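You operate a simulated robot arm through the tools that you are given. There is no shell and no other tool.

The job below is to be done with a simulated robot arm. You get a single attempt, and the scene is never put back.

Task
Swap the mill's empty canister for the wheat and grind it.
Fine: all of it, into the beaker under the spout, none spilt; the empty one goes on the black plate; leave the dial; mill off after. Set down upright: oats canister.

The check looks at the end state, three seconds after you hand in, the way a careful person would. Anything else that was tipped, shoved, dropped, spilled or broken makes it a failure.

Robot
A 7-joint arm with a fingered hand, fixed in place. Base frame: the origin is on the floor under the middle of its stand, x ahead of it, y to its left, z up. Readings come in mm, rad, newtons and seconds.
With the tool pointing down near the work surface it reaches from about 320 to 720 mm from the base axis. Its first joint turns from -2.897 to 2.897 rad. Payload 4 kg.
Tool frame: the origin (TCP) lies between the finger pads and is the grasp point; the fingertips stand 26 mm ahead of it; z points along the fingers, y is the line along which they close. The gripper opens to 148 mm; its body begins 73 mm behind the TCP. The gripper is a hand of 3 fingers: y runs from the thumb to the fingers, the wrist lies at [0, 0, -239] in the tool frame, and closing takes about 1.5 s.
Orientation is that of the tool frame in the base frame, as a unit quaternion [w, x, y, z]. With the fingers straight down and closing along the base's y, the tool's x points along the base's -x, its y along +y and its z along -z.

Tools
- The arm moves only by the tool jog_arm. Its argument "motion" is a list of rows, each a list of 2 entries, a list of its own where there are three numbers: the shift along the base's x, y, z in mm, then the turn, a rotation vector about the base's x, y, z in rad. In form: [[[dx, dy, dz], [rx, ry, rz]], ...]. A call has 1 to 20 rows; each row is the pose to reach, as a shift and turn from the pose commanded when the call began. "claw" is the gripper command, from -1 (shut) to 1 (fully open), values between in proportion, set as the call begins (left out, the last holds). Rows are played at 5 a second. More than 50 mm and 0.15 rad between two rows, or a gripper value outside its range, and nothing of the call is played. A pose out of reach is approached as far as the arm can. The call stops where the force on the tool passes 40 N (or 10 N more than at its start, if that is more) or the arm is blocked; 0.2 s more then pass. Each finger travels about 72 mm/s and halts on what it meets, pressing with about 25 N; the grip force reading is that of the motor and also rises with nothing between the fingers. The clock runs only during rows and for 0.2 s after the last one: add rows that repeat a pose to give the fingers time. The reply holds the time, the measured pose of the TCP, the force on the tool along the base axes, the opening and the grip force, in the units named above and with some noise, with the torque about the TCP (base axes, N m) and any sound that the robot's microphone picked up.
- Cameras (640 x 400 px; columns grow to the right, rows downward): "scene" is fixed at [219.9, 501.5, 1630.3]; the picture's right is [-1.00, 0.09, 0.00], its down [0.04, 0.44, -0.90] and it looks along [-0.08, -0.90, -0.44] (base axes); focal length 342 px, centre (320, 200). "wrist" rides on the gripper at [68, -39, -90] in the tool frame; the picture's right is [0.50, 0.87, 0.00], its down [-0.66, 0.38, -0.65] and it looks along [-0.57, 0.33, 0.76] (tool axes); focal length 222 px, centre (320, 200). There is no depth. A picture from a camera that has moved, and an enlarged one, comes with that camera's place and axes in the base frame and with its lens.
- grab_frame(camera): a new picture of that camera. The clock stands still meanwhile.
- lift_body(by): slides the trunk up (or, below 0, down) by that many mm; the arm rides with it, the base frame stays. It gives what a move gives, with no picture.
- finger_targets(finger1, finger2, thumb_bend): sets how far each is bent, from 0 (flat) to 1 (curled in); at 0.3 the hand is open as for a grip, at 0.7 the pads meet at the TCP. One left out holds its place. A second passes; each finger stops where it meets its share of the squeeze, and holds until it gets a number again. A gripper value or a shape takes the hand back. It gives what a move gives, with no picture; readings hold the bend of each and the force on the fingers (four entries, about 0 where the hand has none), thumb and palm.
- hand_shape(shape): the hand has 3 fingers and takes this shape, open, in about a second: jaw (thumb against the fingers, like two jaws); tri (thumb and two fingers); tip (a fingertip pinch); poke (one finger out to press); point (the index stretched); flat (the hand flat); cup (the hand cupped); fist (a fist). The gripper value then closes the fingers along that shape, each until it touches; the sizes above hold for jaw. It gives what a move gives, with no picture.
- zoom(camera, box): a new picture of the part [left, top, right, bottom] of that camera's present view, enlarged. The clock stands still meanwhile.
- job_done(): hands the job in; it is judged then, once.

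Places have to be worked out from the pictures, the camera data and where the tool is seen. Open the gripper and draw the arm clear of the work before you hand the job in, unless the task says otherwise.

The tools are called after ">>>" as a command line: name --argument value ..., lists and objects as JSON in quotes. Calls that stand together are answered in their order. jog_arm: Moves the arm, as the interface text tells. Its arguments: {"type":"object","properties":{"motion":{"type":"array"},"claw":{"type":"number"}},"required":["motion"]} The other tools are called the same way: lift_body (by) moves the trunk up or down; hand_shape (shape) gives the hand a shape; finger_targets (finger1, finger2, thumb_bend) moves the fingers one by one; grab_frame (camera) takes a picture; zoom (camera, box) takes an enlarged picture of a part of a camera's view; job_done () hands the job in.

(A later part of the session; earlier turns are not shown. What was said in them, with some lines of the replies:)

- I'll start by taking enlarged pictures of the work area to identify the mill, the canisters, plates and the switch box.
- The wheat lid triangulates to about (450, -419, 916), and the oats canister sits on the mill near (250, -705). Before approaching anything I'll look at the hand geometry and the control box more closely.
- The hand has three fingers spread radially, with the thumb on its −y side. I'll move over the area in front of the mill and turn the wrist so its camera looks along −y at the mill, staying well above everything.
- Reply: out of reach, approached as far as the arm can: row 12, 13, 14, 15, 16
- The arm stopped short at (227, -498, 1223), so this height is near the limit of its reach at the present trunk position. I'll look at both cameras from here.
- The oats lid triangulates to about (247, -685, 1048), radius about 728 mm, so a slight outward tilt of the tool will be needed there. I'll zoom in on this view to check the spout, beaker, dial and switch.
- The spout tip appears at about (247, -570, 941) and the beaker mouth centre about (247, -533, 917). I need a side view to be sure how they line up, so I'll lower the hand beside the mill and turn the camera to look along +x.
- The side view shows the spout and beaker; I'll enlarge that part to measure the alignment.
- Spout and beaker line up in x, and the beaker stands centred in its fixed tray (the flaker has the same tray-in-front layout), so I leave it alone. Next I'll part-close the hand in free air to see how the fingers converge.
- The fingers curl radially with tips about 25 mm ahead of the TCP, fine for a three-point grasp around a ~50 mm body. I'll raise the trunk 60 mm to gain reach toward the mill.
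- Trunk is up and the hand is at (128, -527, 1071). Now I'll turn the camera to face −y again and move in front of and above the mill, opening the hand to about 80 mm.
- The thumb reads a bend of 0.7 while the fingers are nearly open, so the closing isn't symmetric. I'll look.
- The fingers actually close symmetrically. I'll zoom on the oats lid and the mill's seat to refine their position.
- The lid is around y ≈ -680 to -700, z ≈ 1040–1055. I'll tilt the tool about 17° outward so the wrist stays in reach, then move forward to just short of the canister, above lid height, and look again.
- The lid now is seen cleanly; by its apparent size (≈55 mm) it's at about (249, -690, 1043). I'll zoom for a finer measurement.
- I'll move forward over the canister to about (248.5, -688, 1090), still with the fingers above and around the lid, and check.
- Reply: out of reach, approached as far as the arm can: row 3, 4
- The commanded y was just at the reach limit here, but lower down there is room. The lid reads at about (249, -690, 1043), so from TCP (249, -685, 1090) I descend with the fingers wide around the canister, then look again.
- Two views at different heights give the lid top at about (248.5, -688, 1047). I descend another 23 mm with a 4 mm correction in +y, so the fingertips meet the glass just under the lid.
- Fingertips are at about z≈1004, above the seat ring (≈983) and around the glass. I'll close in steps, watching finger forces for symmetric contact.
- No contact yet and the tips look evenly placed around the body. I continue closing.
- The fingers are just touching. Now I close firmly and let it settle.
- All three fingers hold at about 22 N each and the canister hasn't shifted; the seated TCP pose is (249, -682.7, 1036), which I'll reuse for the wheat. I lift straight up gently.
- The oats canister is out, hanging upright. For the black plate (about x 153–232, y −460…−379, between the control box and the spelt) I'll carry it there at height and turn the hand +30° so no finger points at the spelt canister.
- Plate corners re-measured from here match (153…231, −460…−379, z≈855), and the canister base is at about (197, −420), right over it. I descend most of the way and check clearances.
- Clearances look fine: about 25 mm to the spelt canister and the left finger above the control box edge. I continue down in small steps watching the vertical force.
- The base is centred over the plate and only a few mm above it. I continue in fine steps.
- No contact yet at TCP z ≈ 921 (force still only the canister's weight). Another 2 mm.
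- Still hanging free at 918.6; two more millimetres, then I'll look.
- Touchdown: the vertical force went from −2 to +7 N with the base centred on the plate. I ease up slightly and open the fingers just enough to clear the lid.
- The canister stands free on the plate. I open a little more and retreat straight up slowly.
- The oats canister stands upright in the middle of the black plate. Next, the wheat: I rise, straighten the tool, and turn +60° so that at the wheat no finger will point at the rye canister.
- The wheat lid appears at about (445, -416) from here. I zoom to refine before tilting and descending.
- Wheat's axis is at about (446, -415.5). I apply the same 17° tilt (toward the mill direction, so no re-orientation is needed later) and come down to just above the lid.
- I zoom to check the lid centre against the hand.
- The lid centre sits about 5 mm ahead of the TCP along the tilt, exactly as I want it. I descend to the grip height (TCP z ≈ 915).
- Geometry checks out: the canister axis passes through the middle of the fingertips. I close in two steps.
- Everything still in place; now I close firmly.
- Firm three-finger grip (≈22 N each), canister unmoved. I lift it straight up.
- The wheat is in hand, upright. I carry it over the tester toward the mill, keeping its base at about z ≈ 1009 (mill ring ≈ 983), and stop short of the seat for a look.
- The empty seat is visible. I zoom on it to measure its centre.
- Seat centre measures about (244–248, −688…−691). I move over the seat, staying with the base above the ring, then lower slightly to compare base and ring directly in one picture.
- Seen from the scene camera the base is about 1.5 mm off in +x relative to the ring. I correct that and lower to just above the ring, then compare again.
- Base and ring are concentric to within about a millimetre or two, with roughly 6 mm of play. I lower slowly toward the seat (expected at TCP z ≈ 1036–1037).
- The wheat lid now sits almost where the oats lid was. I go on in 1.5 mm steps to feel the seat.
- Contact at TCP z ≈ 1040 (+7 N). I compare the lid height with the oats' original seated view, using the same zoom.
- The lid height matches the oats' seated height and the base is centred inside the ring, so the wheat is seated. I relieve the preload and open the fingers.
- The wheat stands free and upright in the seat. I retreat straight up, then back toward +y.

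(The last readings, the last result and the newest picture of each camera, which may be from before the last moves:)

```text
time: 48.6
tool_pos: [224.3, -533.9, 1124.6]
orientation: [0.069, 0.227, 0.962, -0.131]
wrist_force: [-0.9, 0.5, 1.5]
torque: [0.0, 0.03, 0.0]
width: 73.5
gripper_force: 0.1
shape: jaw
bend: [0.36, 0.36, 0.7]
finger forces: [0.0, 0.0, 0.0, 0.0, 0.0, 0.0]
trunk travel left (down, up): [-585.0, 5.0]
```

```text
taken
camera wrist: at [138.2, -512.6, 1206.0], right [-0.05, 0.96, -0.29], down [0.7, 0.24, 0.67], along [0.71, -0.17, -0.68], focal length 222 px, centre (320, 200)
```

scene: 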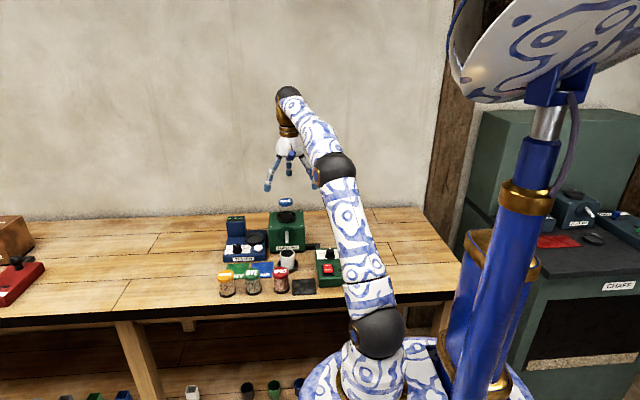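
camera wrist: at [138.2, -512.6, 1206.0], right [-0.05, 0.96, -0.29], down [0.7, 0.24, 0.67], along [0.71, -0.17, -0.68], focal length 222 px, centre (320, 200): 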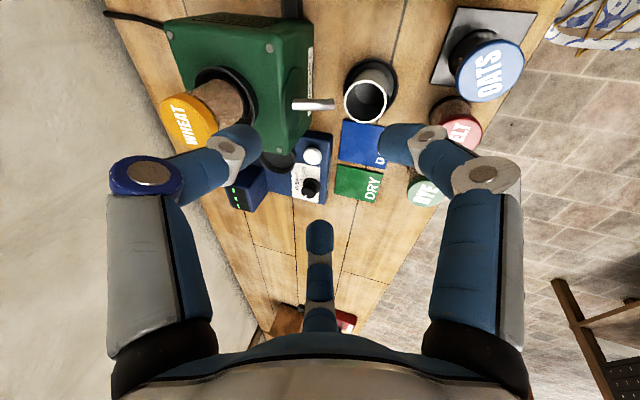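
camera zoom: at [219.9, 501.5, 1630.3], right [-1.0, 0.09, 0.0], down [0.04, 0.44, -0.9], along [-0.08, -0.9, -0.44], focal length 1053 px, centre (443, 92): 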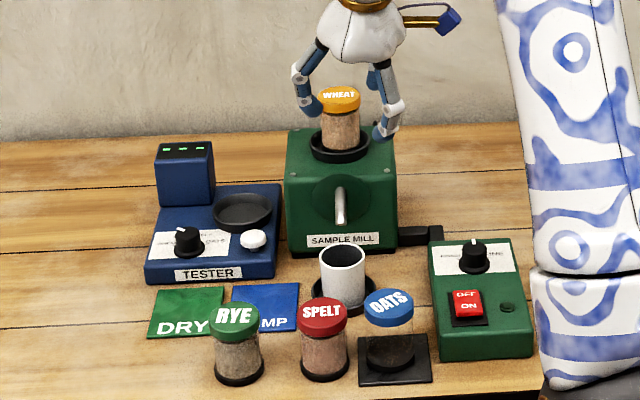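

The wheat is seated, and all else is undisturbed. Triangulating the rocker gives ON at about (108, −441, 904) and OFF at (108, −467, 901), so it is off now. I straighten the tool, move above the control box, and form the poke shape.

>>> jog_arm --motion '[[[-15, 15, 0], [0.0967, 0.026, 0]], [[-30, 30, 0], [0.193, 0.052, 0]], [[-50, 50, -5], [0.29, 0.078, 0]], [[-75, 75, -15], [0.29, 0.078, 0]], [[-95, 95, -25], [0.29, 0.078, 0]], [[-95, 95, -25], [0.29, 0.078, 0]]]'

>>> hand_shape --shape "poke"

>>> grab_frame --camera "wrist"

>>> grab_frame --camera "scene"

```text
time: 50.0
tool_pos: [129.2, -437.9, 1100.3]
orientation: [-0.001, 0.229, 0.973, 0.001]
wrist_force: [-0.4, -0.8, 0.1]
torque: [-0.01, -0.02, 0.0]
width: 73.7
gripper_force: 0.1
shape: jaw
bend: [0.36, 0.36, 0.7]
finger forces: [0.0, 0.0, 0.0, 0.0, 0.1, 0.1]
trunk travel left (down, up): [-585.0, 5.0]
```

```text
time: 50.9
tool_pos: [129.7, -438.2, 1100.3]
orientation: [0.0, 0.23, 0.973, 0.001]
wrist_force: [-1.5, -0.1, -0.3]
torque: [0.03, -0.02, -0.01]
width: 0.3
gripper_force: 0.1
shape: poke
bend: [1.0, 1.0, 0.4]
finger forces: [0.0, 0.0, 0.0, 0.1, 0.0, 0.0]
trunk travel left (down, up): [-585.0, 5.0]
```

```text
taken
camera wrist: at [50.0, -443.6, 1190.3], right [-0.06, 1.0, 0.0], down [0.76, 0.04, 0.65], along [0.65, 0.04, -0.76], focal length 222 px, centre (320, 200)
```

wrist: 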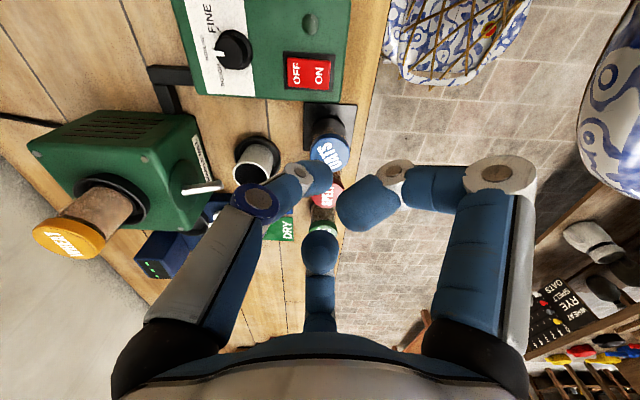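

```text
taken
```

scene: 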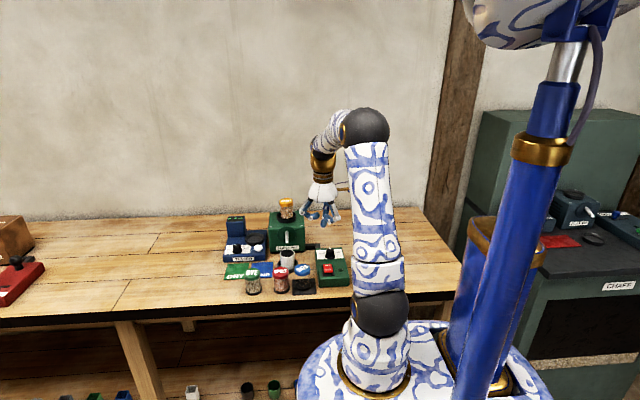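

The poke shape brings the thumb tip onto the tool axis, about 22–26 mm ahead of the TCP. I zoom in to confirm which tip leads.

>>> zoom --camera "wrist" --box '[220, 130, 440, 270]'

>>> zoom --camera "scene" --box '[285, 130, 365, 240]'

>>> zoom --camera "wrist" --box '[160, 0, 360, 130]'

```text
2.86 times, centred on (330, 200) of wrist
camera zoom: at [50.0, -443.6, 1190.3], right [-0.06, 1.0, 0.0], down [0.76, 0.04, 0.65], along [0.65, 0.04, -0.76], focal length 635 px, centre (291, 200)
```

zoom: 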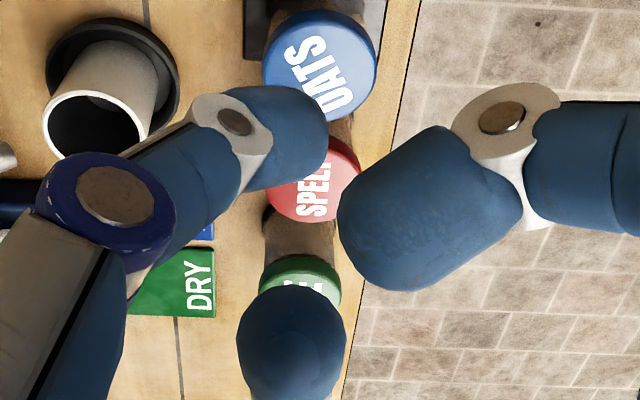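

```text
3.64 times, centred on (325, 185) of scene
camera zoom: at [219.9, 501.5, 1630.3], right [-1.0, 0.09, 0.0], down [0.04, 0.44, -0.9], along [-0.08, -0.9, -0.44], focal length 1244 px, centre (302, 254)
```

zoom: 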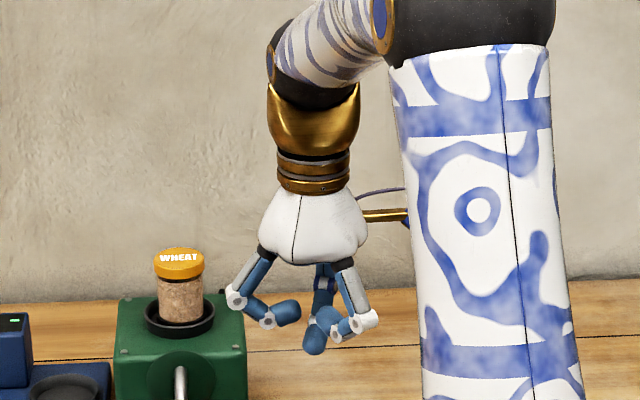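

```text
3.08 times, centred on (260, 65) of wrist
camera zoom: at [50.0, -443.6, 1190.3], right [-0.06, 1.0, 0.0], down [0.76, 0.04, 0.65], along [0.65, 0.04, -0.76], focal length 684 px, centre (505, 615)
```

zoom: 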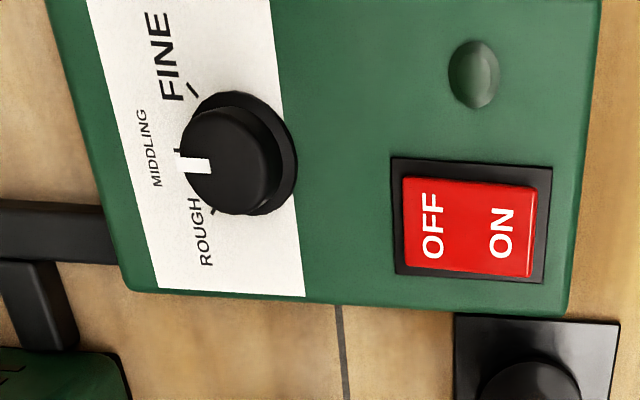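

The thumb tip is the pressing tip, roughly at offset (−3, +4, −26) from the TCP. I'll turn the hand −30° so no finger overhangs the oats canister and come down above the ON end of the rocker.

>>> jog_arm --motion '[[[-5, -1, -25], [0, 0, -0.13]], [[-10, -2, -55], [0, 0, -0.26]], [[-15, -3, -85], [0, 0, -0.39]], [[-19, -3.4, -115], [0, 0, -0.5236]], [[-19, -3.4, -140], [0, 0, -0.5236]], [[-19, -3.4, -140], [0, 0, -0.5236]]]'

>>> grab_frame --camera "wrist"

>>> zoom --camera "scene" --box '[270, 200, 370, 300]'

```text
time: 52.3
tool_pos: [109.3, -441.6, 960.3]
orientation: [-0.001, 0.474, 0.881, 0.001]
wrist_force: [-0.1, -0.5, 0.8]
torque: [0.01, -0.01, -0.02]
width: 0.2
gripper_force: 0.0
shape: poke
bend: [1.0, 1.0, 0.4]
finger forces: [0.1, 0.0, 0.0, 0.1, 0.0, 0.1]
trunk travel left (down, up): [-585.0, 5.0]
```

```text
taken
camera wrist: at [39.2, -407.2, 1050.3], right [0.45, 0.89, 0.0], down [0.68, -0.34, 0.65], along [0.58, -0.29, -0.76], focal length 222 px, centre (320, 200)
```

wrist: 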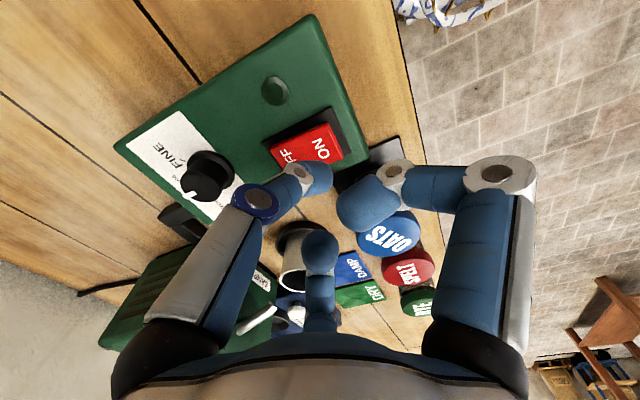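

```text
4.00 times, centred on (320, 250) of scene
camera zoom: at [219.9, 501.5, 1630.3], right [-1.0, 0.09, 0.0], down [0.04, 0.44, -0.9], along [-0.08, -0.9, -0.44], focal length 1369 px, centre (320, 0)
```

zoom: 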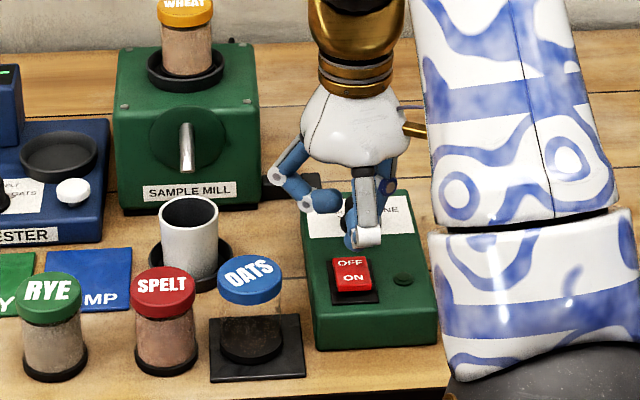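

The thumb tip is above the ON end of the rocker. I go down 24 mm, then in small steps watching force and sound.

>>> jog_arm --motion '[[[0, 0, -10], [0, 0, 0]], [[0, 0, -20], [0, 0, 0]], [[0, 0, -24], [0, 0, 0]], [[0, 0, -24], [0, 0, 0]]]'

>>> zoom --camera "wrist" --box '[220, 80, 420, 240]'

>>> zoom --camera "scene" --box '[290, 220, 360, 290]'

```text
time: 53.3
tool_pos: [111.7, -441.3, 935.4]
orientation: [0.0, 0.474, 0.88, 0.001]
wrist_force: [0.1, 0.2, -0.2]
torque: [0.01, 0.01, 0.03]
width: 0.0
gripper_force: 0.1
shape: poke
bend: [1.0, 1.0, 0.4]
finger forces: [0.1, 0.1, 0.1, 0.0, 0.1, 0.0]
trunk travel left (down, up): [-585.0, 5.0]
```

```text
2.50 times, centred on (320, 160) of wrist
camera zoom: at [39.1, -407.2, 1026.0], right [0.45, 0.89, 0.0], down [0.68, -0.34, 0.65], along [0.58, -0.29, -0.76], focal length 555 px, centre (320, 300)
```

zoom: 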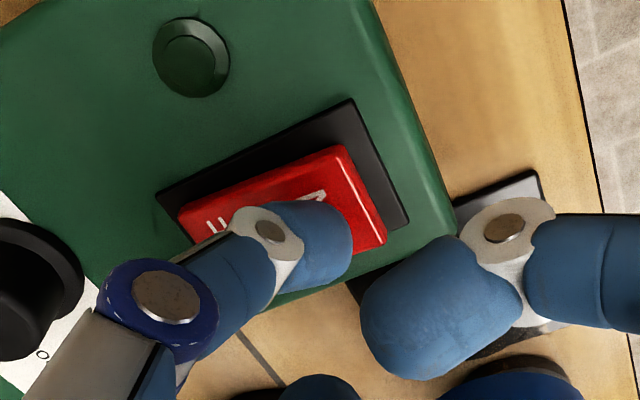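

```text
5.71 times, centred on (325, 255) of scene
camera zoom: at [219.9, 501.5, 1630.3], right [-1.0, 0.09, 0.0], down [0.04, 0.44, -0.9], along [-0.08, -0.9, -0.44], focal length 1955 px, centre (291, -114)
```

zoom: 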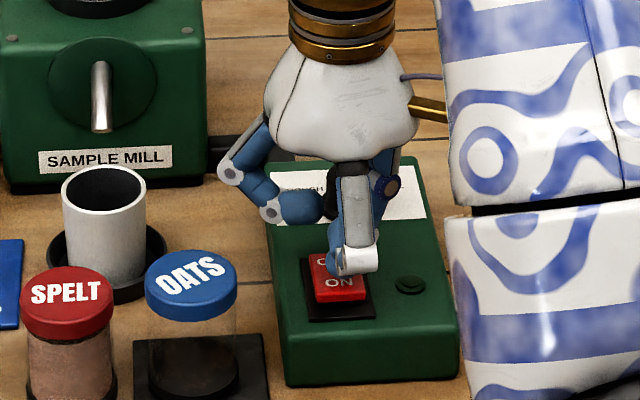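

The tip is just above the ON end, well inside the rocker face. Stepping down.

>>> jog_arm --motion '[[[0, 0, -2], [0, 0, 0]], [[0, 0, -4], [0, 0, 0]], [[0, 0, -4], [0, 0, 0]]]'

```text
time: 54.1
tool_pos: [111.5, -440.8, 931.5]
orientation: [0.0, 0.474, 0.881, 0.001]
wrist_force: [-0.2, 0.8, 1.1]
torque: [0.01, 0.03, -0.03]
width: 0.2
gripper_force: 0.1
shape: poke
bend: [1.0, 1.0, 0.4]
finger forces: [0.0, 0.0, 0.1, 0.0, 1.2, 0.1]
trunk travel left (down, up): [-585.0, 5.0]
```

First touch: the thumb reads 1.2 N at TCP z 931.5. I press on gently.

>>> jog_arm --motion '[[[0, 0, -1.5], [0, 0, 0]], [[0, 0, -3], [0, 0, 0]], [[0, 0, -3], [0, 0, 0]]]'

```text
time: 54.9
tool_pos: [110.4, -441.7, 928.8]
orientation: [-0.001, 0.475, 0.88, 0.001]
wrist_force: [0.1, 0.1, -0.1]
torque: [0.02, 0.02, 0.01]
width: 0.0
gripper_force: 0.1
shape: poke
bend: [1.0, 1.0, 0.4]
finger forces: [0.0, 0.0, 0.0, 0.0, 0.5, 0.0]
trunk travel left (down, up): [-585.0, 5.0]
```

>>> zoom --camera "wrist" --box '[220, 80, 420, 240]'

>>> zoom --camera "scene" --box '[290, 220, 360, 290]'

```text
2.50 times, centred on (320, 160) of wrist
camera zoom: at [39.0, -407.0, 1019.4], right [0.45, 0.89, 0.0], down [0.68, -0.34, 0.65], along [0.58, -0.29, -0.76], focal length 555 px, centre (320, 300)
```

zoom: 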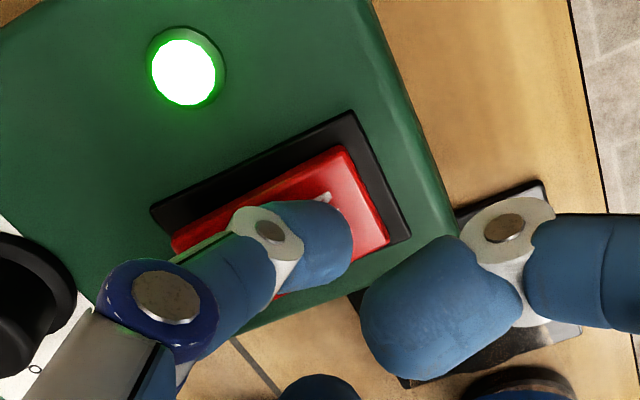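

```text
5.71 times, centred on (325, 255) of scene
camera zoom: at [219.9, 501.5, 1630.3], right [-1.0, 0.09, 0.0], down [0.04, 0.44, -0.9], along [-0.08, -0.9, -0.44], focal length 1955 px, centre (291, -114)
```

zoom: 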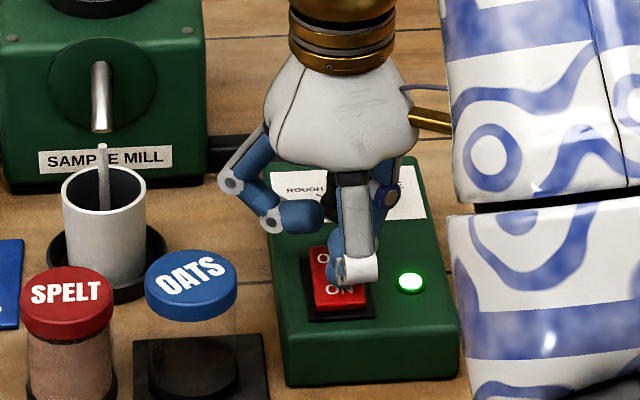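

The green lamp is lit and a stream of meal is falling into the beaker. I lift off the rocker, move to hover over the OFF end, and watch the canister level.

>>> jog_arm --motion '[[[0, 0, 8], [0, 0, 0]], [[0, 0, 18], [0, 0, 0]], [[0, -17, 22], [0, 0, 0]], [[0, -33, 22], [0, 0, 0]], [[0, -33, 22], [0, 0, 0]]]'

>>> zoom --camera "scene" --box '[260, 190, 350, 290]'

```text
time: 56.1
tool_pos: [110.0, -473.7, 950.7]
orientation: [0.0, 0.474, 0.881, 0.001]
wrist_force: [-0.7, -0.2, 0.0]
torque: [-0.01, 0.0, 0.01]
width: 0.0
gripper_force: 0.1
shape: poke
bend: [1.0, 1.0, 0.4]
finger forces: [0.0, 0.0, 0.0, 0.0, 0.0, 0.1]
trunk travel left (down, up): [-585.0, 5.0]
```

```text
4.00 times, centred on (305, 240) of scene
camera zoom: at [219.9, 501.5, 1630.3], right [-1.0, 0.09, 0.0], down [0.04, 0.44, -0.9], along [-0.08, -0.9, -0.44], focal length 1369 px, centre (380, 40)
```

zoom: 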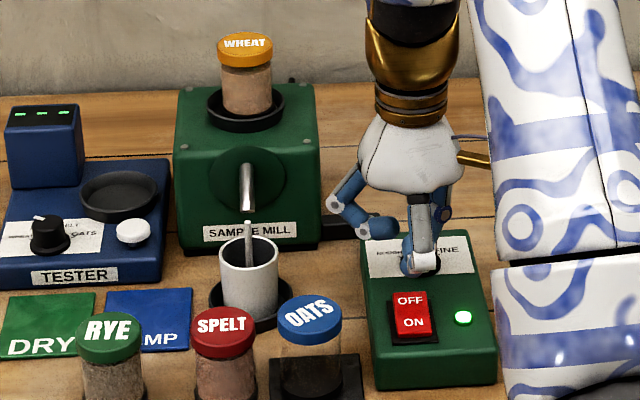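

The stream runs cleanly into the beaker. I wait in place and keep checking.

>>> jog_arm --motion '[[[0, 0, 0], [0, 0, 0]], [[0, 0, 0], [0, 0, 0]], [[0, 0, 0], [0, 0, 0]], [[0, 0, 0], [0, 0, 0]], [[0, 0, 0], [0, 0, 0]], [[0, 0, 0], [0, 0, 0]], [[0, 0, 0], [0, 0, 0]], [[0, 0, 0], [0, 0, 0]], [[0, 0, 0], [0, 0, 0]], [[0, 0, 0], [0, 0, 0]]]'

>>> zoom --camera "scene" --box '[265, 195, 315, 285]'

```text
time: 58.3
tool_pos: [110.2, -475.7, 950.6]
orientation: [0.0, 0.474, 0.881, 0.001]
wrist_force: [0.3, 0.5, 0.4]
torque: [-0.02, 0.01, 0.0]
width: 0.0
gripper_force: 0.1
shape: poke
bend: [1.0, 1.0, 0.4]
finger forces: [0.1, 0.0, 0.1, 0.0, 0.1, 0.0]
trunk travel left (down, up): [-585.0, 5.0]
```

```text
4.44 times, centred on (290, 240) of scene
camera zoom: at [219.9, 501.5, 1630.3], right [-1.0, 0.09, 0.0], down [0.04, 0.44, -0.9], along [-0.08, -0.9, -0.44], focal length 1521 px, centre (453, 22)
```

zoom: 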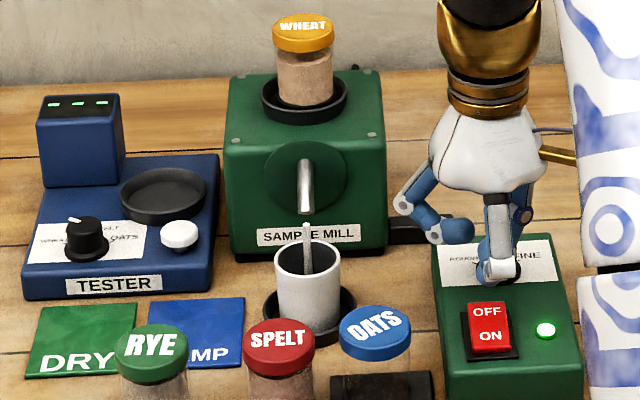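

The grain level has dropped by perhaps a fifth. I keep waiting.

>>> jog_arm --motion '[[[0, 0, 0], [0, 0, 0]], [[0, 0, 0], [0, 0, 0]], [[0, 0, 0], [0, 0, 0]], [[0, 0, 0], [0, 0, 0]], [[0, 0, 0], [0, 0, 0]], [[0, 0, 0], [0, 0, 0]], [[0, 0, 0], [0, 0, 0]], [[0, 0, 0], [0, 0, 0]], [[0, 0, 0], [0, 0, 0]], [[0, 0, 0], [0, 0, 0]], [[0, 0, 0], [0, 0, 0]], [[0, 0, 0], [0, 0, 0]], [[0, 0, 0], [0, 0, 0]], [[0, 0, 0], [0, 0, 0]], [[0, 0, 0], [0, 0, 0]], [[0, 0, 0], [0, 0, 0]], [[0, 0, 0], [0, 0, 0]], [[0, 0, 0], [0, 0, 0]], [[0, 0, 0], [0, 0, 0]], [[0, 0, 0], [0, 0, 0]]]'

>>> zoom --camera "scene" --box '[265, 195, 315, 285]'

```text
time: 62.5
tool_pos: [111.1, -474.0, 951.1]
orientation: [0.0, 0.474, 0.881, 0.001]
wrist_force: [0.6, 0.2, -0.2]
torque: [0.01, 0.04, 0.0]
width: 0.0
gripper_force: 0.1
shape: poke
bend: [1.0, 1.0, 0.4]
finger forces: [0.1, 0.0, 0.0, 0.1, 0.0, 0.0]
trunk travel left (down, up): [-585.0, 5.0]
```

```text
4.44 times, centred on (290, 240) of scene
camera zoom: at [219.9, 501.5, 1630.3], right [-1.0, 0.09, 0.0], down [0.04, 0.44, -0.9], along [-0.08, -0.9, -0.44], focal length 1521 px, centre (453, 22)
```

zoom: 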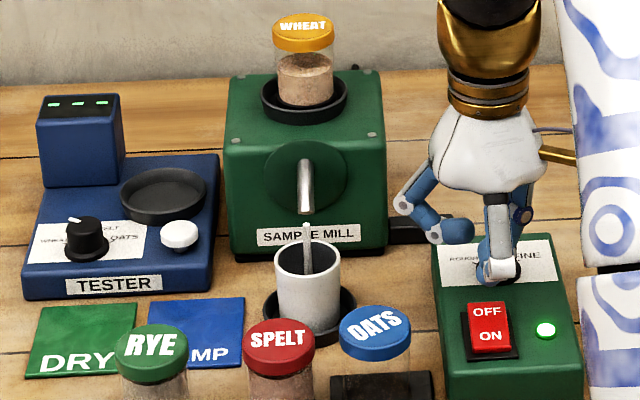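

About half is through; no spill visible. I wait further.

>>> jog_arm --motion '[[[0, 0, 0], [0, 0, 0]], [[0, 0, 0], [0, 0, 0]], [[0, 0, 0], [0, 0, 0]], [[0, 0, 0], [0, 0, 0]], [[0, 0, 0], [0, 0, 0]], [[0, 0, 0], [0, 0, 0]], [[0, 0, 0], [0, 0, 0]], [[0, 0, 0], [0, 0, 0]], [[0, 0, 0], [0, 0, 0]], [[0, 0, 0], [0, 0, 0]], [[0, 0, 0], [0, 0, 0]], [[0, 0, 0], [0, 0, 0]], [[0, 0, 0], [0, 0, 0]], [[0, 0, 0], [0, 0, 0]], [[0, 0, 0], [0, 0, 0]], [[0, 0, 0], [0, 0, 0]], [[0, 0, 0], [0, 0, 0]], [[0, 0, 0], [0, 0, 0]], [[0, 0, 0], [0, 0, 0]], [[0, 0, 0], [0, 0, 0]]]'

>>> zoom --camera "scene" --box '[265, 195, 315, 285]'

```text
time: 66.7
tool_pos: [109.1, -474.9, 951.2]
orientation: [-0.001, 0.473, 0.881, 0.0]
wrist_force: [0.3, 1.1, 0.0]
torque: [-0.02, 0.0, 0.02]
width: 0.0
gripper_force: 0.1
shape: poke
bend: [1.0, 1.0, 0.4]
finger forces: [0.0, 0.0, 0.0, 0.0, 0.0, 0.0]
trunk travel left (down, up): [-585.0, 5.0]
```

```text
4.44 times, centred on (290, 240) of scene
camera zoom: at [219.9, 501.5, 1630.3], right [-1.0, 0.09, 0.0], down [0.04, 0.44, -0.9], along [-0.08, -0.9, -0.44], focal length 1521 px, centre (453, 22)
```

zoom: 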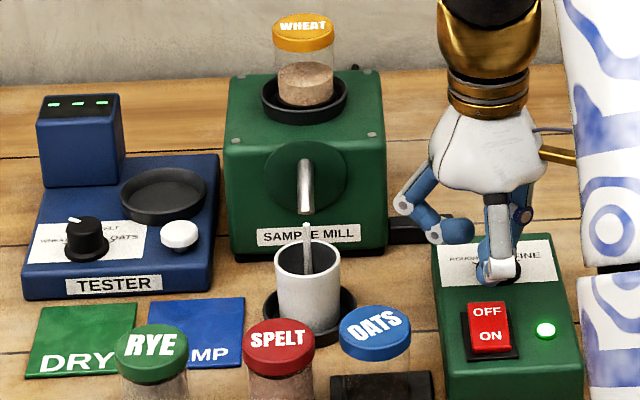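

Still flowing, about a third to two-fifths left. I keep waiting.

>>> jog_arm --motion '[[[0, 0, 0], [0, 0, 0]], [[0, 0, 0], [0, 0, 0]], [[0, 0, 0], [0, 0, 0]], [[0, 0, 0], [0, 0, 0]], [[0, 0, 0], [0, 0, 0]], [[0, 0, 0], [0, 0, 0]], [[0, 0, 0], [0, 0, 0]], [[0, 0, 0], [0, 0, 0]], [[0, 0, 0], [0, 0, 0]], [[0, 0, 0], [0, 0, 0]], [[0, 0, 0], [0, 0, 0]], [[0, 0, 0], [0, 0, 0]], [[0, 0, 0], [0, 0, 0]], [[0, 0, 0], [0, 0, 0]], [[0, 0, 0], [0, 0, 0]], [[0, 0, 0], [0, 0, 0]], [[0, 0, 0], [0, 0, 0]], [[0, 0, 0], [0, 0, 0]], [[0, 0, 0], [0, 0, 0]], [[0, 0, 0], [0, 0, 0]]]'

>>> zoom --camera "scene" --box '[265, 195, 315, 285]'

```text
time: 70.9
tool_pos: [109.6, -473.5, 950.4]
orientation: [0.0, 0.473, 0.881, 0.001]
wrist_force: [-0.3, -0.1, 0.0]
torque: [-0.04, 0.02, 0.03]
width: 0.3
gripper_force: 0.1
shape: poke
bend: [1.0, 1.0, 0.4]
finger forces: [0.0, 0.0, 0.1, 0.0, 0.0, 0.0]
trunk travel left (down, up): [-585.0, 5.0]
```

```text
4.44 times, centred on (290, 240) of scene
camera zoom: at [219.9, 501.5, 1630.3], right [-1.0, 0.09, 0.0], down [0.04, 0.44, -0.9], along [-0.08, -0.9, -0.44], focal length 1521 px, centre (453, 22)
```

zoom: 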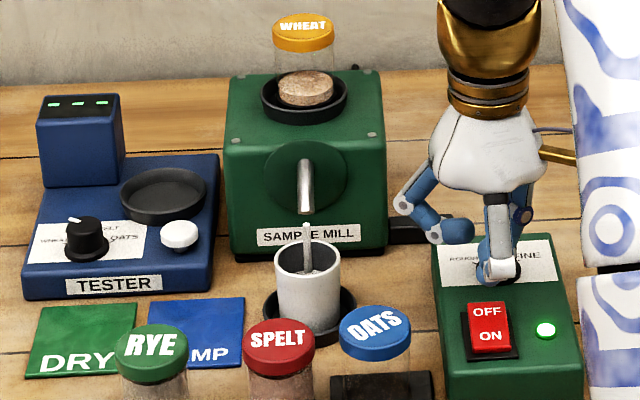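

About a quarter remains, and meal is now visible in the beaker. I zoom in to make sure the beaker won't overflow.

>>> zoom --camera "scene" --box '[278, 240, 308, 275]'

>>> zoom --camera "scene" --box '[270, 190, 305, 225]'

>>> grab_frame --camera "wrist"

```text
11.43 times, centred on (293, 258) of scene
camera zoom: at [219.9, 501.5, 1630.3], right [-1.0, 0.09, 0.0], down [0.04, 0.44, -0.9], along [-0.08, -0.9, -0.44], focal length 3911 px, centre (629, -457)
```

zoom: 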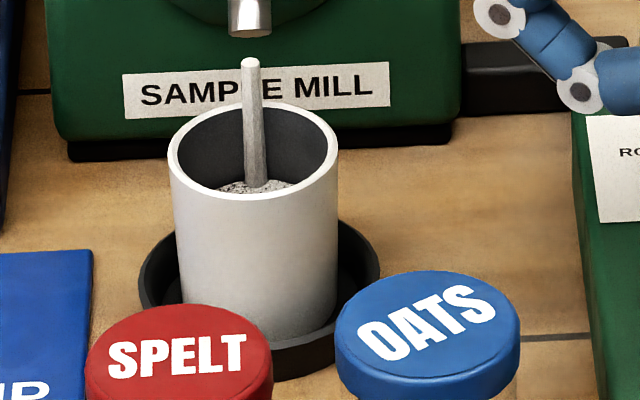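

```text
11.43 times, centred on (288, 208) of scene
camera zoom: at [219.9, 501.5, 1630.3], right [-1.0, 0.09, 0.0], down [0.04, 0.44, -0.9], along [-0.08, -0.9, -0.44], focal length 3911 px, centre (691, 114)
```

zoom: 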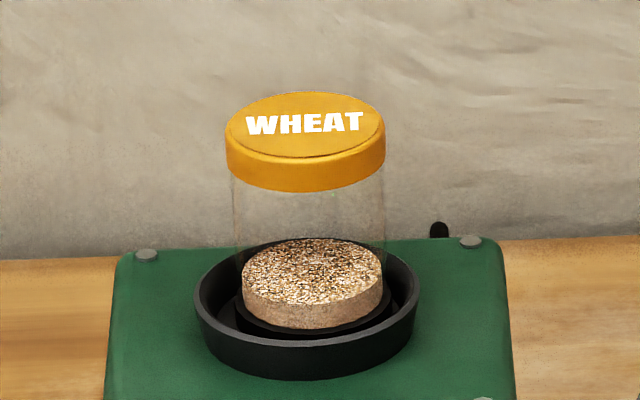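

```text
taken
camera wrist: at [38.9, -440.4, 1040.9], right [0.45, 0.89, 0.0], down [0.68, -0.34, 0.65], along [0.58, -0.29, -0.76], focal length 222 px, centre (320, 200)
```

wrist: 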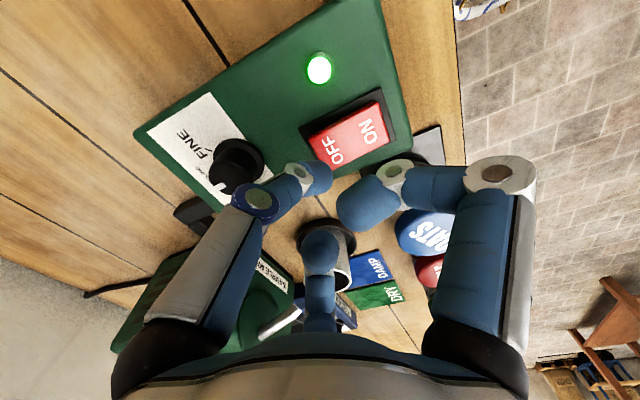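

The beaker is only about half full with plenty of room; about a quarter of the grain remains. I wait on.

>>> jog_arm --motion '[[[0, 0, 0], [0, 0, 0]], [[0, 0, 0], [0, 0, 0]], [[0, 0, 0], [0, 0, 0]], [[0, 0, 0], [0, 0, 0]], [[0, 0, 0], [0, 0, 0]], [[0, 0, 0], [0, 0, 0]], [[0, 0, 0], [0, 0, 0]], [[0, 0, 0], [0, 0, 0]], [[0, 0, 0], [0, 0, 0]], [[0, 0, 0], [0, 0, 0]], [[0, 0, 0], [0, 0, 0]], [[0, 0, 0], [0, 0, 0]], [[0, 0, 0], [0, 0, 0]], [[0, 0, 0], [0, 0, 0]], [[0, 0, 0], [0, 0, 0]], [[0, 0, 0], [0, 0, 0]], [[0, 0, 0], [0, 0, 0]], [[0, 0, 0], [0, 0, 0]], [[0, 0, 0], [0, 0, 0]], [[0, 0, 0], [0, 0, 0]]]'

>>> zoom --camera "scene" --box '[265, 190, 325, 275]'

>>> zoom --camera "scene" --box '[270, 190, 305, 225]'

```text
time: 75.1
tool_pos: [110.6, -475.7, 950.2]
orientation: [0.0, 0.474, 0.881, 0.001]
wrist_force: [0.4, 0.0, 0.8]
torque: [0.01, 0.0, 0.02]
width: 0.1
gripper_force: 0.0
shape: poke
bend: [1.0, 1.0, 0.4]
finger forces: [0.1, 0.1, 0.0, 0.0, 0.0, 0.1]
trunk travel left (down, up): [-585.0, 5.0]
```

```text
4.71 times, centred on (295, 232) of scene
camera zoom: at [219.9, 501.5, 1630.3], right [-1.0, 0.09, 0.0], down [0.04, 0.44, -0.9], along [-0.08, -0.9, -0.44], focal length 1610 px, centre (438, 47)
```

zoom: 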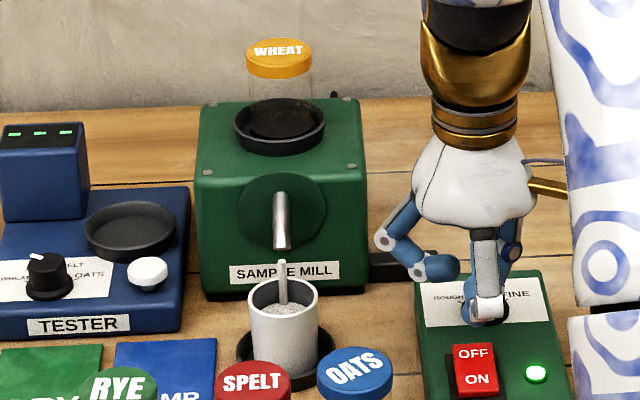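

```text
11.43 times, centred on (288, 208) of scene
camera zoom: at [219.9, 501.5, 1630.3], right [-1.0, 0.09, 0.0], down [0.04, 0.44, -0.9], along [-0.08, -0.9, -0.44], focal length 3911 px, centre (691, 114)
```

zoom: 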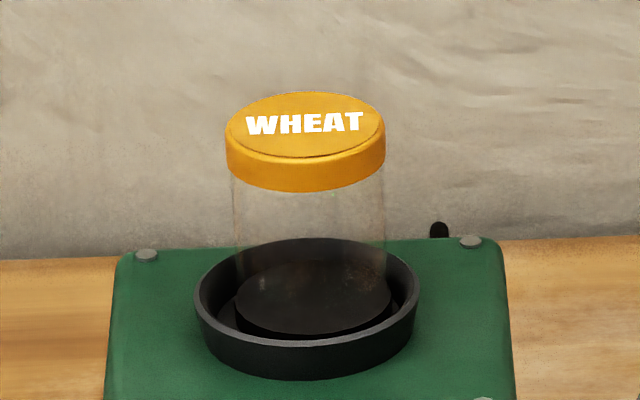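

The canister is now empty but a stream is still coming out of the spout, so the mill chamber is still clearing. I wait until it stops.

>>> jog_arm --motion '[[[0, 0, 0], [0, 0, 0]], [[0, 0, 0], [0, 0, 0]], [[0, 0, 0], [0, 0, 0]], [[0, 0, 0], [0, 0, 0]], [[0, 0, 0], [0, 0, 0]], [[0, 0, 0], [0, 0, 0]], [[0, 0, 0], [0, 0, 0]], [[0, 0, 0], [0, 0, 0]], [[0, 0, 0], [0, 0, 0]], [[0, 0, 0], [0, 0, 0]], [[0, 0, 0], [0, 0, 0]], [[0, 0, 0], [0, 0, 0]], [[0, 0, 0], [0, 0, 0]], [[0, 0, 0], [0, 0, 0]], [[0, 0, 0], [0, 0, 0]]]'

>>> zoom --camera "scene" --box '[275, 220, 315, 275]'

```text
time: 78.3
tool_pos: [111.2, -473.7, 951.0]
orientation: [0.0, 0.474, 0.881, 0.001]
wrist_force: [0.4, 0.3, 0.5]
torque: [-0.01, -0.01, 0.0]
width: 0.3
gripper_force: 0.1
shape: poke
bend: [1.0, 1.0, 0.4]
finger forces: [0.1, 0.1, 0.0, 0.1, 0.0, 0.0]
trunk travel left (down, up): [-585.0, 5.0]
```

```text
7.27 times, centred on (295, 248) of scene
camera zoom: at [219.9, 501.5, 1630.3], right [-1.0, 0.09, 0.0], down [0.04, 0.44, -0.9], along [-0.08, -0.9, -0.44], focal length 2489 px, centre (502, -146)
```

zoom: 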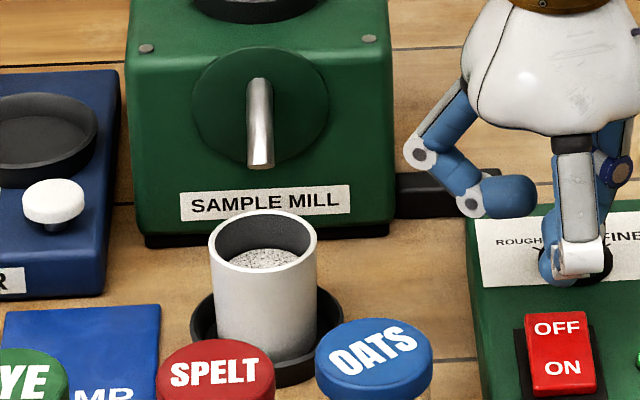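

The stream has stopped and all the meal is in the beaker. Now I press the OFF end: down 14 mm first, then small steps.

>>> jog_arm --motion '[[[0, 0, -7], [0, 0, 0]], [[0, 0, -14], [0, 0, 0]], [[0, 0, -14], [0, 0, 0]]]'

>>> zoom --camera "wrist" --box '[220, 60, 420, 220]'

```text
time: 79.1
tool_pos: [111.0, -474.6, 937.4]
orientation: [-0.001, 0.475, 0.88, 0.001]
wrist_force: [-0.7, 0.4, 1.1]
torque: [0.0, 0.0, 0.0]
width: 0.0
gripper_force: 0.0
shape: poke
bend: [1.0, 1.0, 0.4]
finger forces: [0.0, 0.0, 0.1, 0.0, 0.0, 0.0]
trunk travel left (down, up): [-585.0, 5.0]
```

```text
2.50 times, centred on (320, 140) of wrist
camera zoom: at [38.9, -440.3, 1026.9], right [0.45, 0.89, 0.0], down [0.68, -0.34, 0.65], along [0.58, -0.29, -0.76], focal length 555 px, centre (320, 350)
```

zoom: 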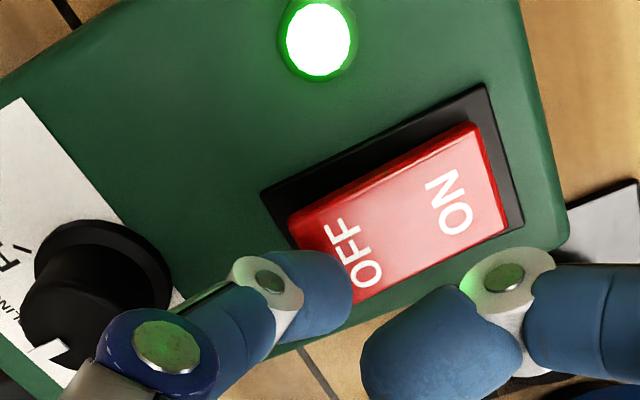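

The tip would land close to the rocker's OFF edge, so I shift 5 mm toward the pivot and 2 mm in −x, then step down.

>>> jog_arm --motion '[[[-2, 5, 0], [0, 0, 0]], [[-2, 5, -3], [0, 0, 0]], [[-2, 5, -3], [0, 0, 0]]]'

>>> zoom --camera "wrist" --box '[220, 60, 420, 220]'

```text
time: 79.9
tool_pos: [108.4, -469.3, 933.7]
orientation: [-0.001, 0.475, 0.88, 0.001]
wrist_force: [0.6, -0.4, 0.2]
torque: [-0.05, -0.01, 0.0]
width: 0.0
gripper_force: 0.0
shape: poke
bend: [1.0, 1.0, 0.4]
finger forces: [0.1, 0.0, 0.0, 0.0, 0.1, 0.1]
trunk travel left (down, up): [-585.0, 5.0]
```

```text
2.50 times, centred on (320, 140) of wrist
camera zoom: at [37.3, -435.1, 1024.0], right [0.45, 0.89, 0.0], down [0.68, -0.34, 0.65], along [0.58, -0.29, -0.76], focal length 555 px, centre (320, 350)
```

zoom: 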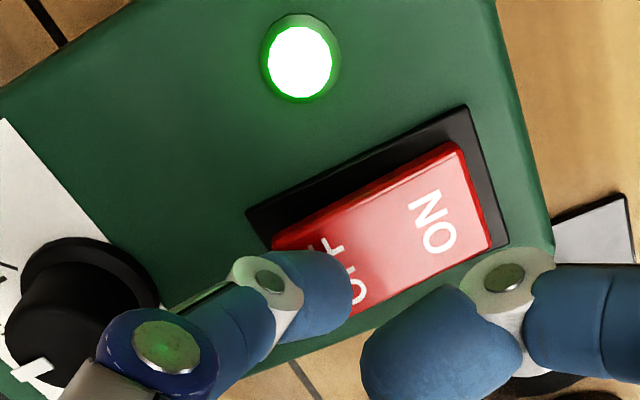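

The tip is now properly over the OFF end. I continue down in small steps.

>>> jog_arm --motion '[[[0, 0, -1.5], [0, 0, 0]], [[0, 0, -3], [0, 0, 0]], [[0, 0, -3], [0, 0, 0]]]'

```text
time: 80.7
tool_pos: [107.7, -468.1, 931.1]
orientation: [-0.001, 0.474, 0.881, 0.0]
wrist_force: [0.1, -0.3, 2.2]
torque: [0.01, -0.02, 0.0]
width: 0.1
gripper_force: 0.0
shape: poke
bend: [1.0, 1.0, 0.4]
finger forces: [0.1, 0.0, 0.0, 0.1, 0.8, 0.0]
trunk travel left (down, up): [-585.0, 5.0]
```

Contact (thumb 0.8 N). A few more millimetres to flip it.

>>> jog_arm --motion '[[[0, 0, -1.5], [0, 0, 0]], [[0, 0, -3], [0, 0, 0]], [[0, 0, -3], [0, 0, 0]]]'

>>> zoom --camera "wrist" --box '[220, 60, 420, 220]'

```text
time: 81.5
tool_pos: [108.5, -468.8, 929.0]
orientation: [0.0, 0.475, 0.88, 0.001]
wrist_force: [-0.7, -0.3, 3.8]
torque: [-0.02, 0.03, -0.01]
width: 0.0
gripper_force: 0.1
shape: poke
bend: [1.0, 1.0, 0.4]
finger forces: [0.1, 0.1, 0.0, 0.0, 2.8, 0.0]
trunk travel left (down, up): [-585.0, 5.0]
```

```text
2.50 times, centred on (320, 140) of wrist
camera zoom: at [37.1, -435.0, 1018.4], right [0.45, 0.89, 0.0], down [0.68, -0.34, 0.65], along [0.58, -0.29, -0.76], focal length 555 px, centre (320, 350)
```

zoom: 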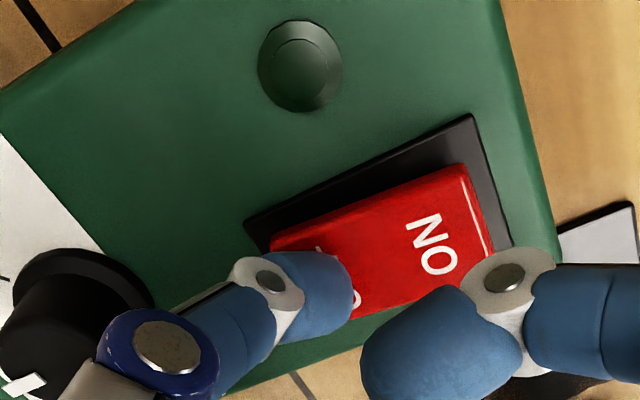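

The lamp is out — the mill is off. I lift straight up, then draw the arm clear, well above everything.

>>> jog_arm --motion '[[[0, 0, 6], [0, 0, 0]], [[0, 0, 20], [0, 0, 0]], [[0, 0, 45], [0, 0, 0]], [[0, 0, 80], [0, 0, 0]], [[0, 0, 120], [0, 0, 0]], [[0, 0, 160], [0, 0, 0]], [[10, 20, 190], [0, 0, 0]], [[30, 50, 215], [0, 0, 0]], [[50, 80, 235], [0, 0, 0]], [[70, 110, 250], [0, 0, 0]], [[90, 140, 260], [0, 0, 0]], [[90, 140, 260], [0, 0, 0]]]'

>>> hand_shape --shape "jaw"

>>> grab_frame --camera "scene"

>>> zoom --camera "scene" --box '[200, 180, 370, 300]'

```text
time: 84.1
tool_pos: [198.2, -329.3, 1188.4]
orientation: [-0.001, 0.474, 0.881, 0.001]
wrist_force: [0.3, -0.4, -0.1]
torque: [0.0, -0.01, 0.04]
width: 0.1
gripper_force: 0.0
shape: poke
bend: [1.0, 1.0, 0.4]
finger forces: [0.1, 0.0, 0.0, 0.0, 0.1, 0.1]
trunk travel left (down, up): [-585.0, 5.0]
```

```text
time: 85.0
tool_pos: [196.9, -329.7, 1187.6]
orientation: [0.0, 0.474, 0.88, 0.001]
wrist_force: [-0.5, 0.0, 0.3]
torque: [-0.03, 0.01, 0.01]
width: 148.0
gripper_force: 0.0
shape: jaw
bend: [0.3, 0.3, 0.3]
finger forces: [0.1, 0.0, 0.0, 0.1, 0.0, 0.1]
trunk travel left (down, up): [-585.0, 5.0]
```

```text
taken
```

scene: 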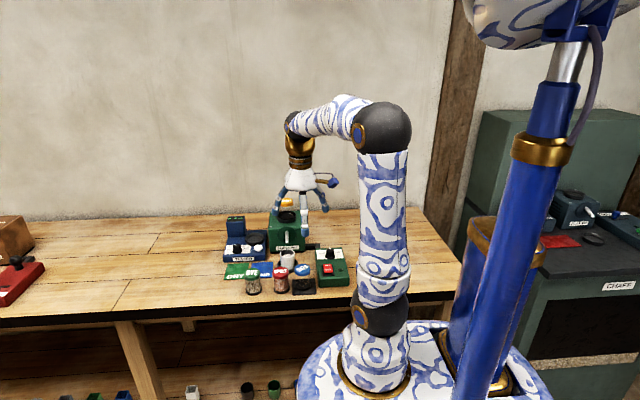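

```text
3.33 times, centred on (285, 240) of scene
camera zoom: at [219.9, 501.5, 1630.3], right [-1.0, 0.09, 0.0], down [0.04, 0.44, -0.9], along [-0.08, -0.9, -0.44], focal length 1141 px, centre (437, 67)
```

zoom: 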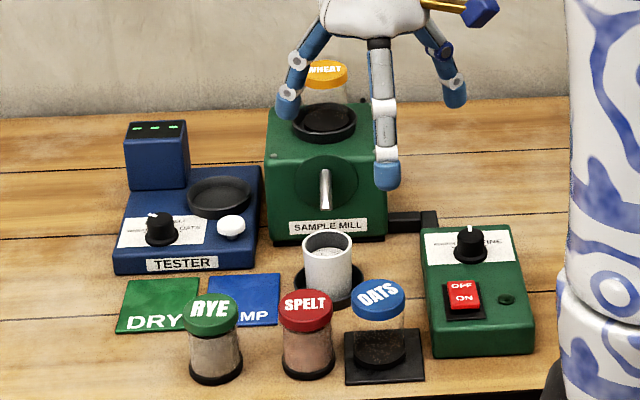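

The mill is off, and everything stands where it should. A last close check on the plate, beaker and dial before handing in.

>>> zoom --camera "scene" --box '[270, 235, 350, 300]'

>>> grab_frame --camera "wrist"

```text
6.15 times, centred on (310, 268) of scene
camera zoom: at [219.9, 501.5, 1630.3], right [-1.0, 0.09, 0.0], down [0.04, 0.44, -0.9], along [-0.08, -0.9, -0.44], focal length 2106 px, centre (382, -215)
```

zoom: 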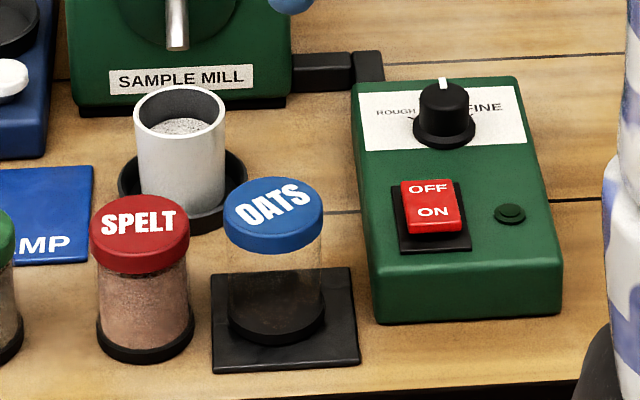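

```text
taken
camera wrist: at [126.9, -295.4, 1277.7], right [0.45, 0.89, 0.0], down [0.68, -0.34, 0.65], along [0.58, -0.29, -0.76], focal length 222 px, centre (320, 200)
```

wrist: 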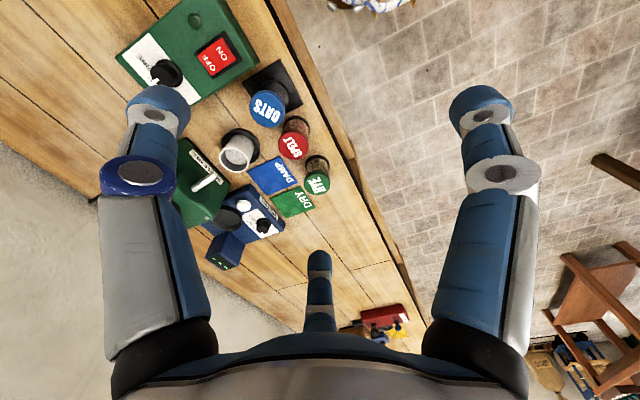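

The oats canister is upright on the black plate, the wheat has all been ground into the beaker with no spill, and the mill is off. The dial is untouched, the hand is open, and the arm is clear of the bench, so I'm handing in.

>>> job_done

```text
The job is handed in.
```

The wheat is ground and in the beaker, and I handed the job in. I don't have the result of the check yet.

- **Canisters:** The empty oats canister stands upright near the middle of the black plate. The wheat canister is seated in the mill and is now empty.
- **Grinding:** I ran the mill until the wheat canister was empty and the stream from the spout had stopped. The beaker was well short of full, and I saw no spill in the pictures.
- **Mill:** It is switched off and its lamp is out. I did not touch the dial; from the pictures it points at about MIDDLING.
- **Surroundings:** The last pictures show nothing else tipped or moved. The hand is open and the arm is clear of the bench.

I took "Fine:" in the task as introducing the details, not as a grind setting, because it also said to leave the dial.
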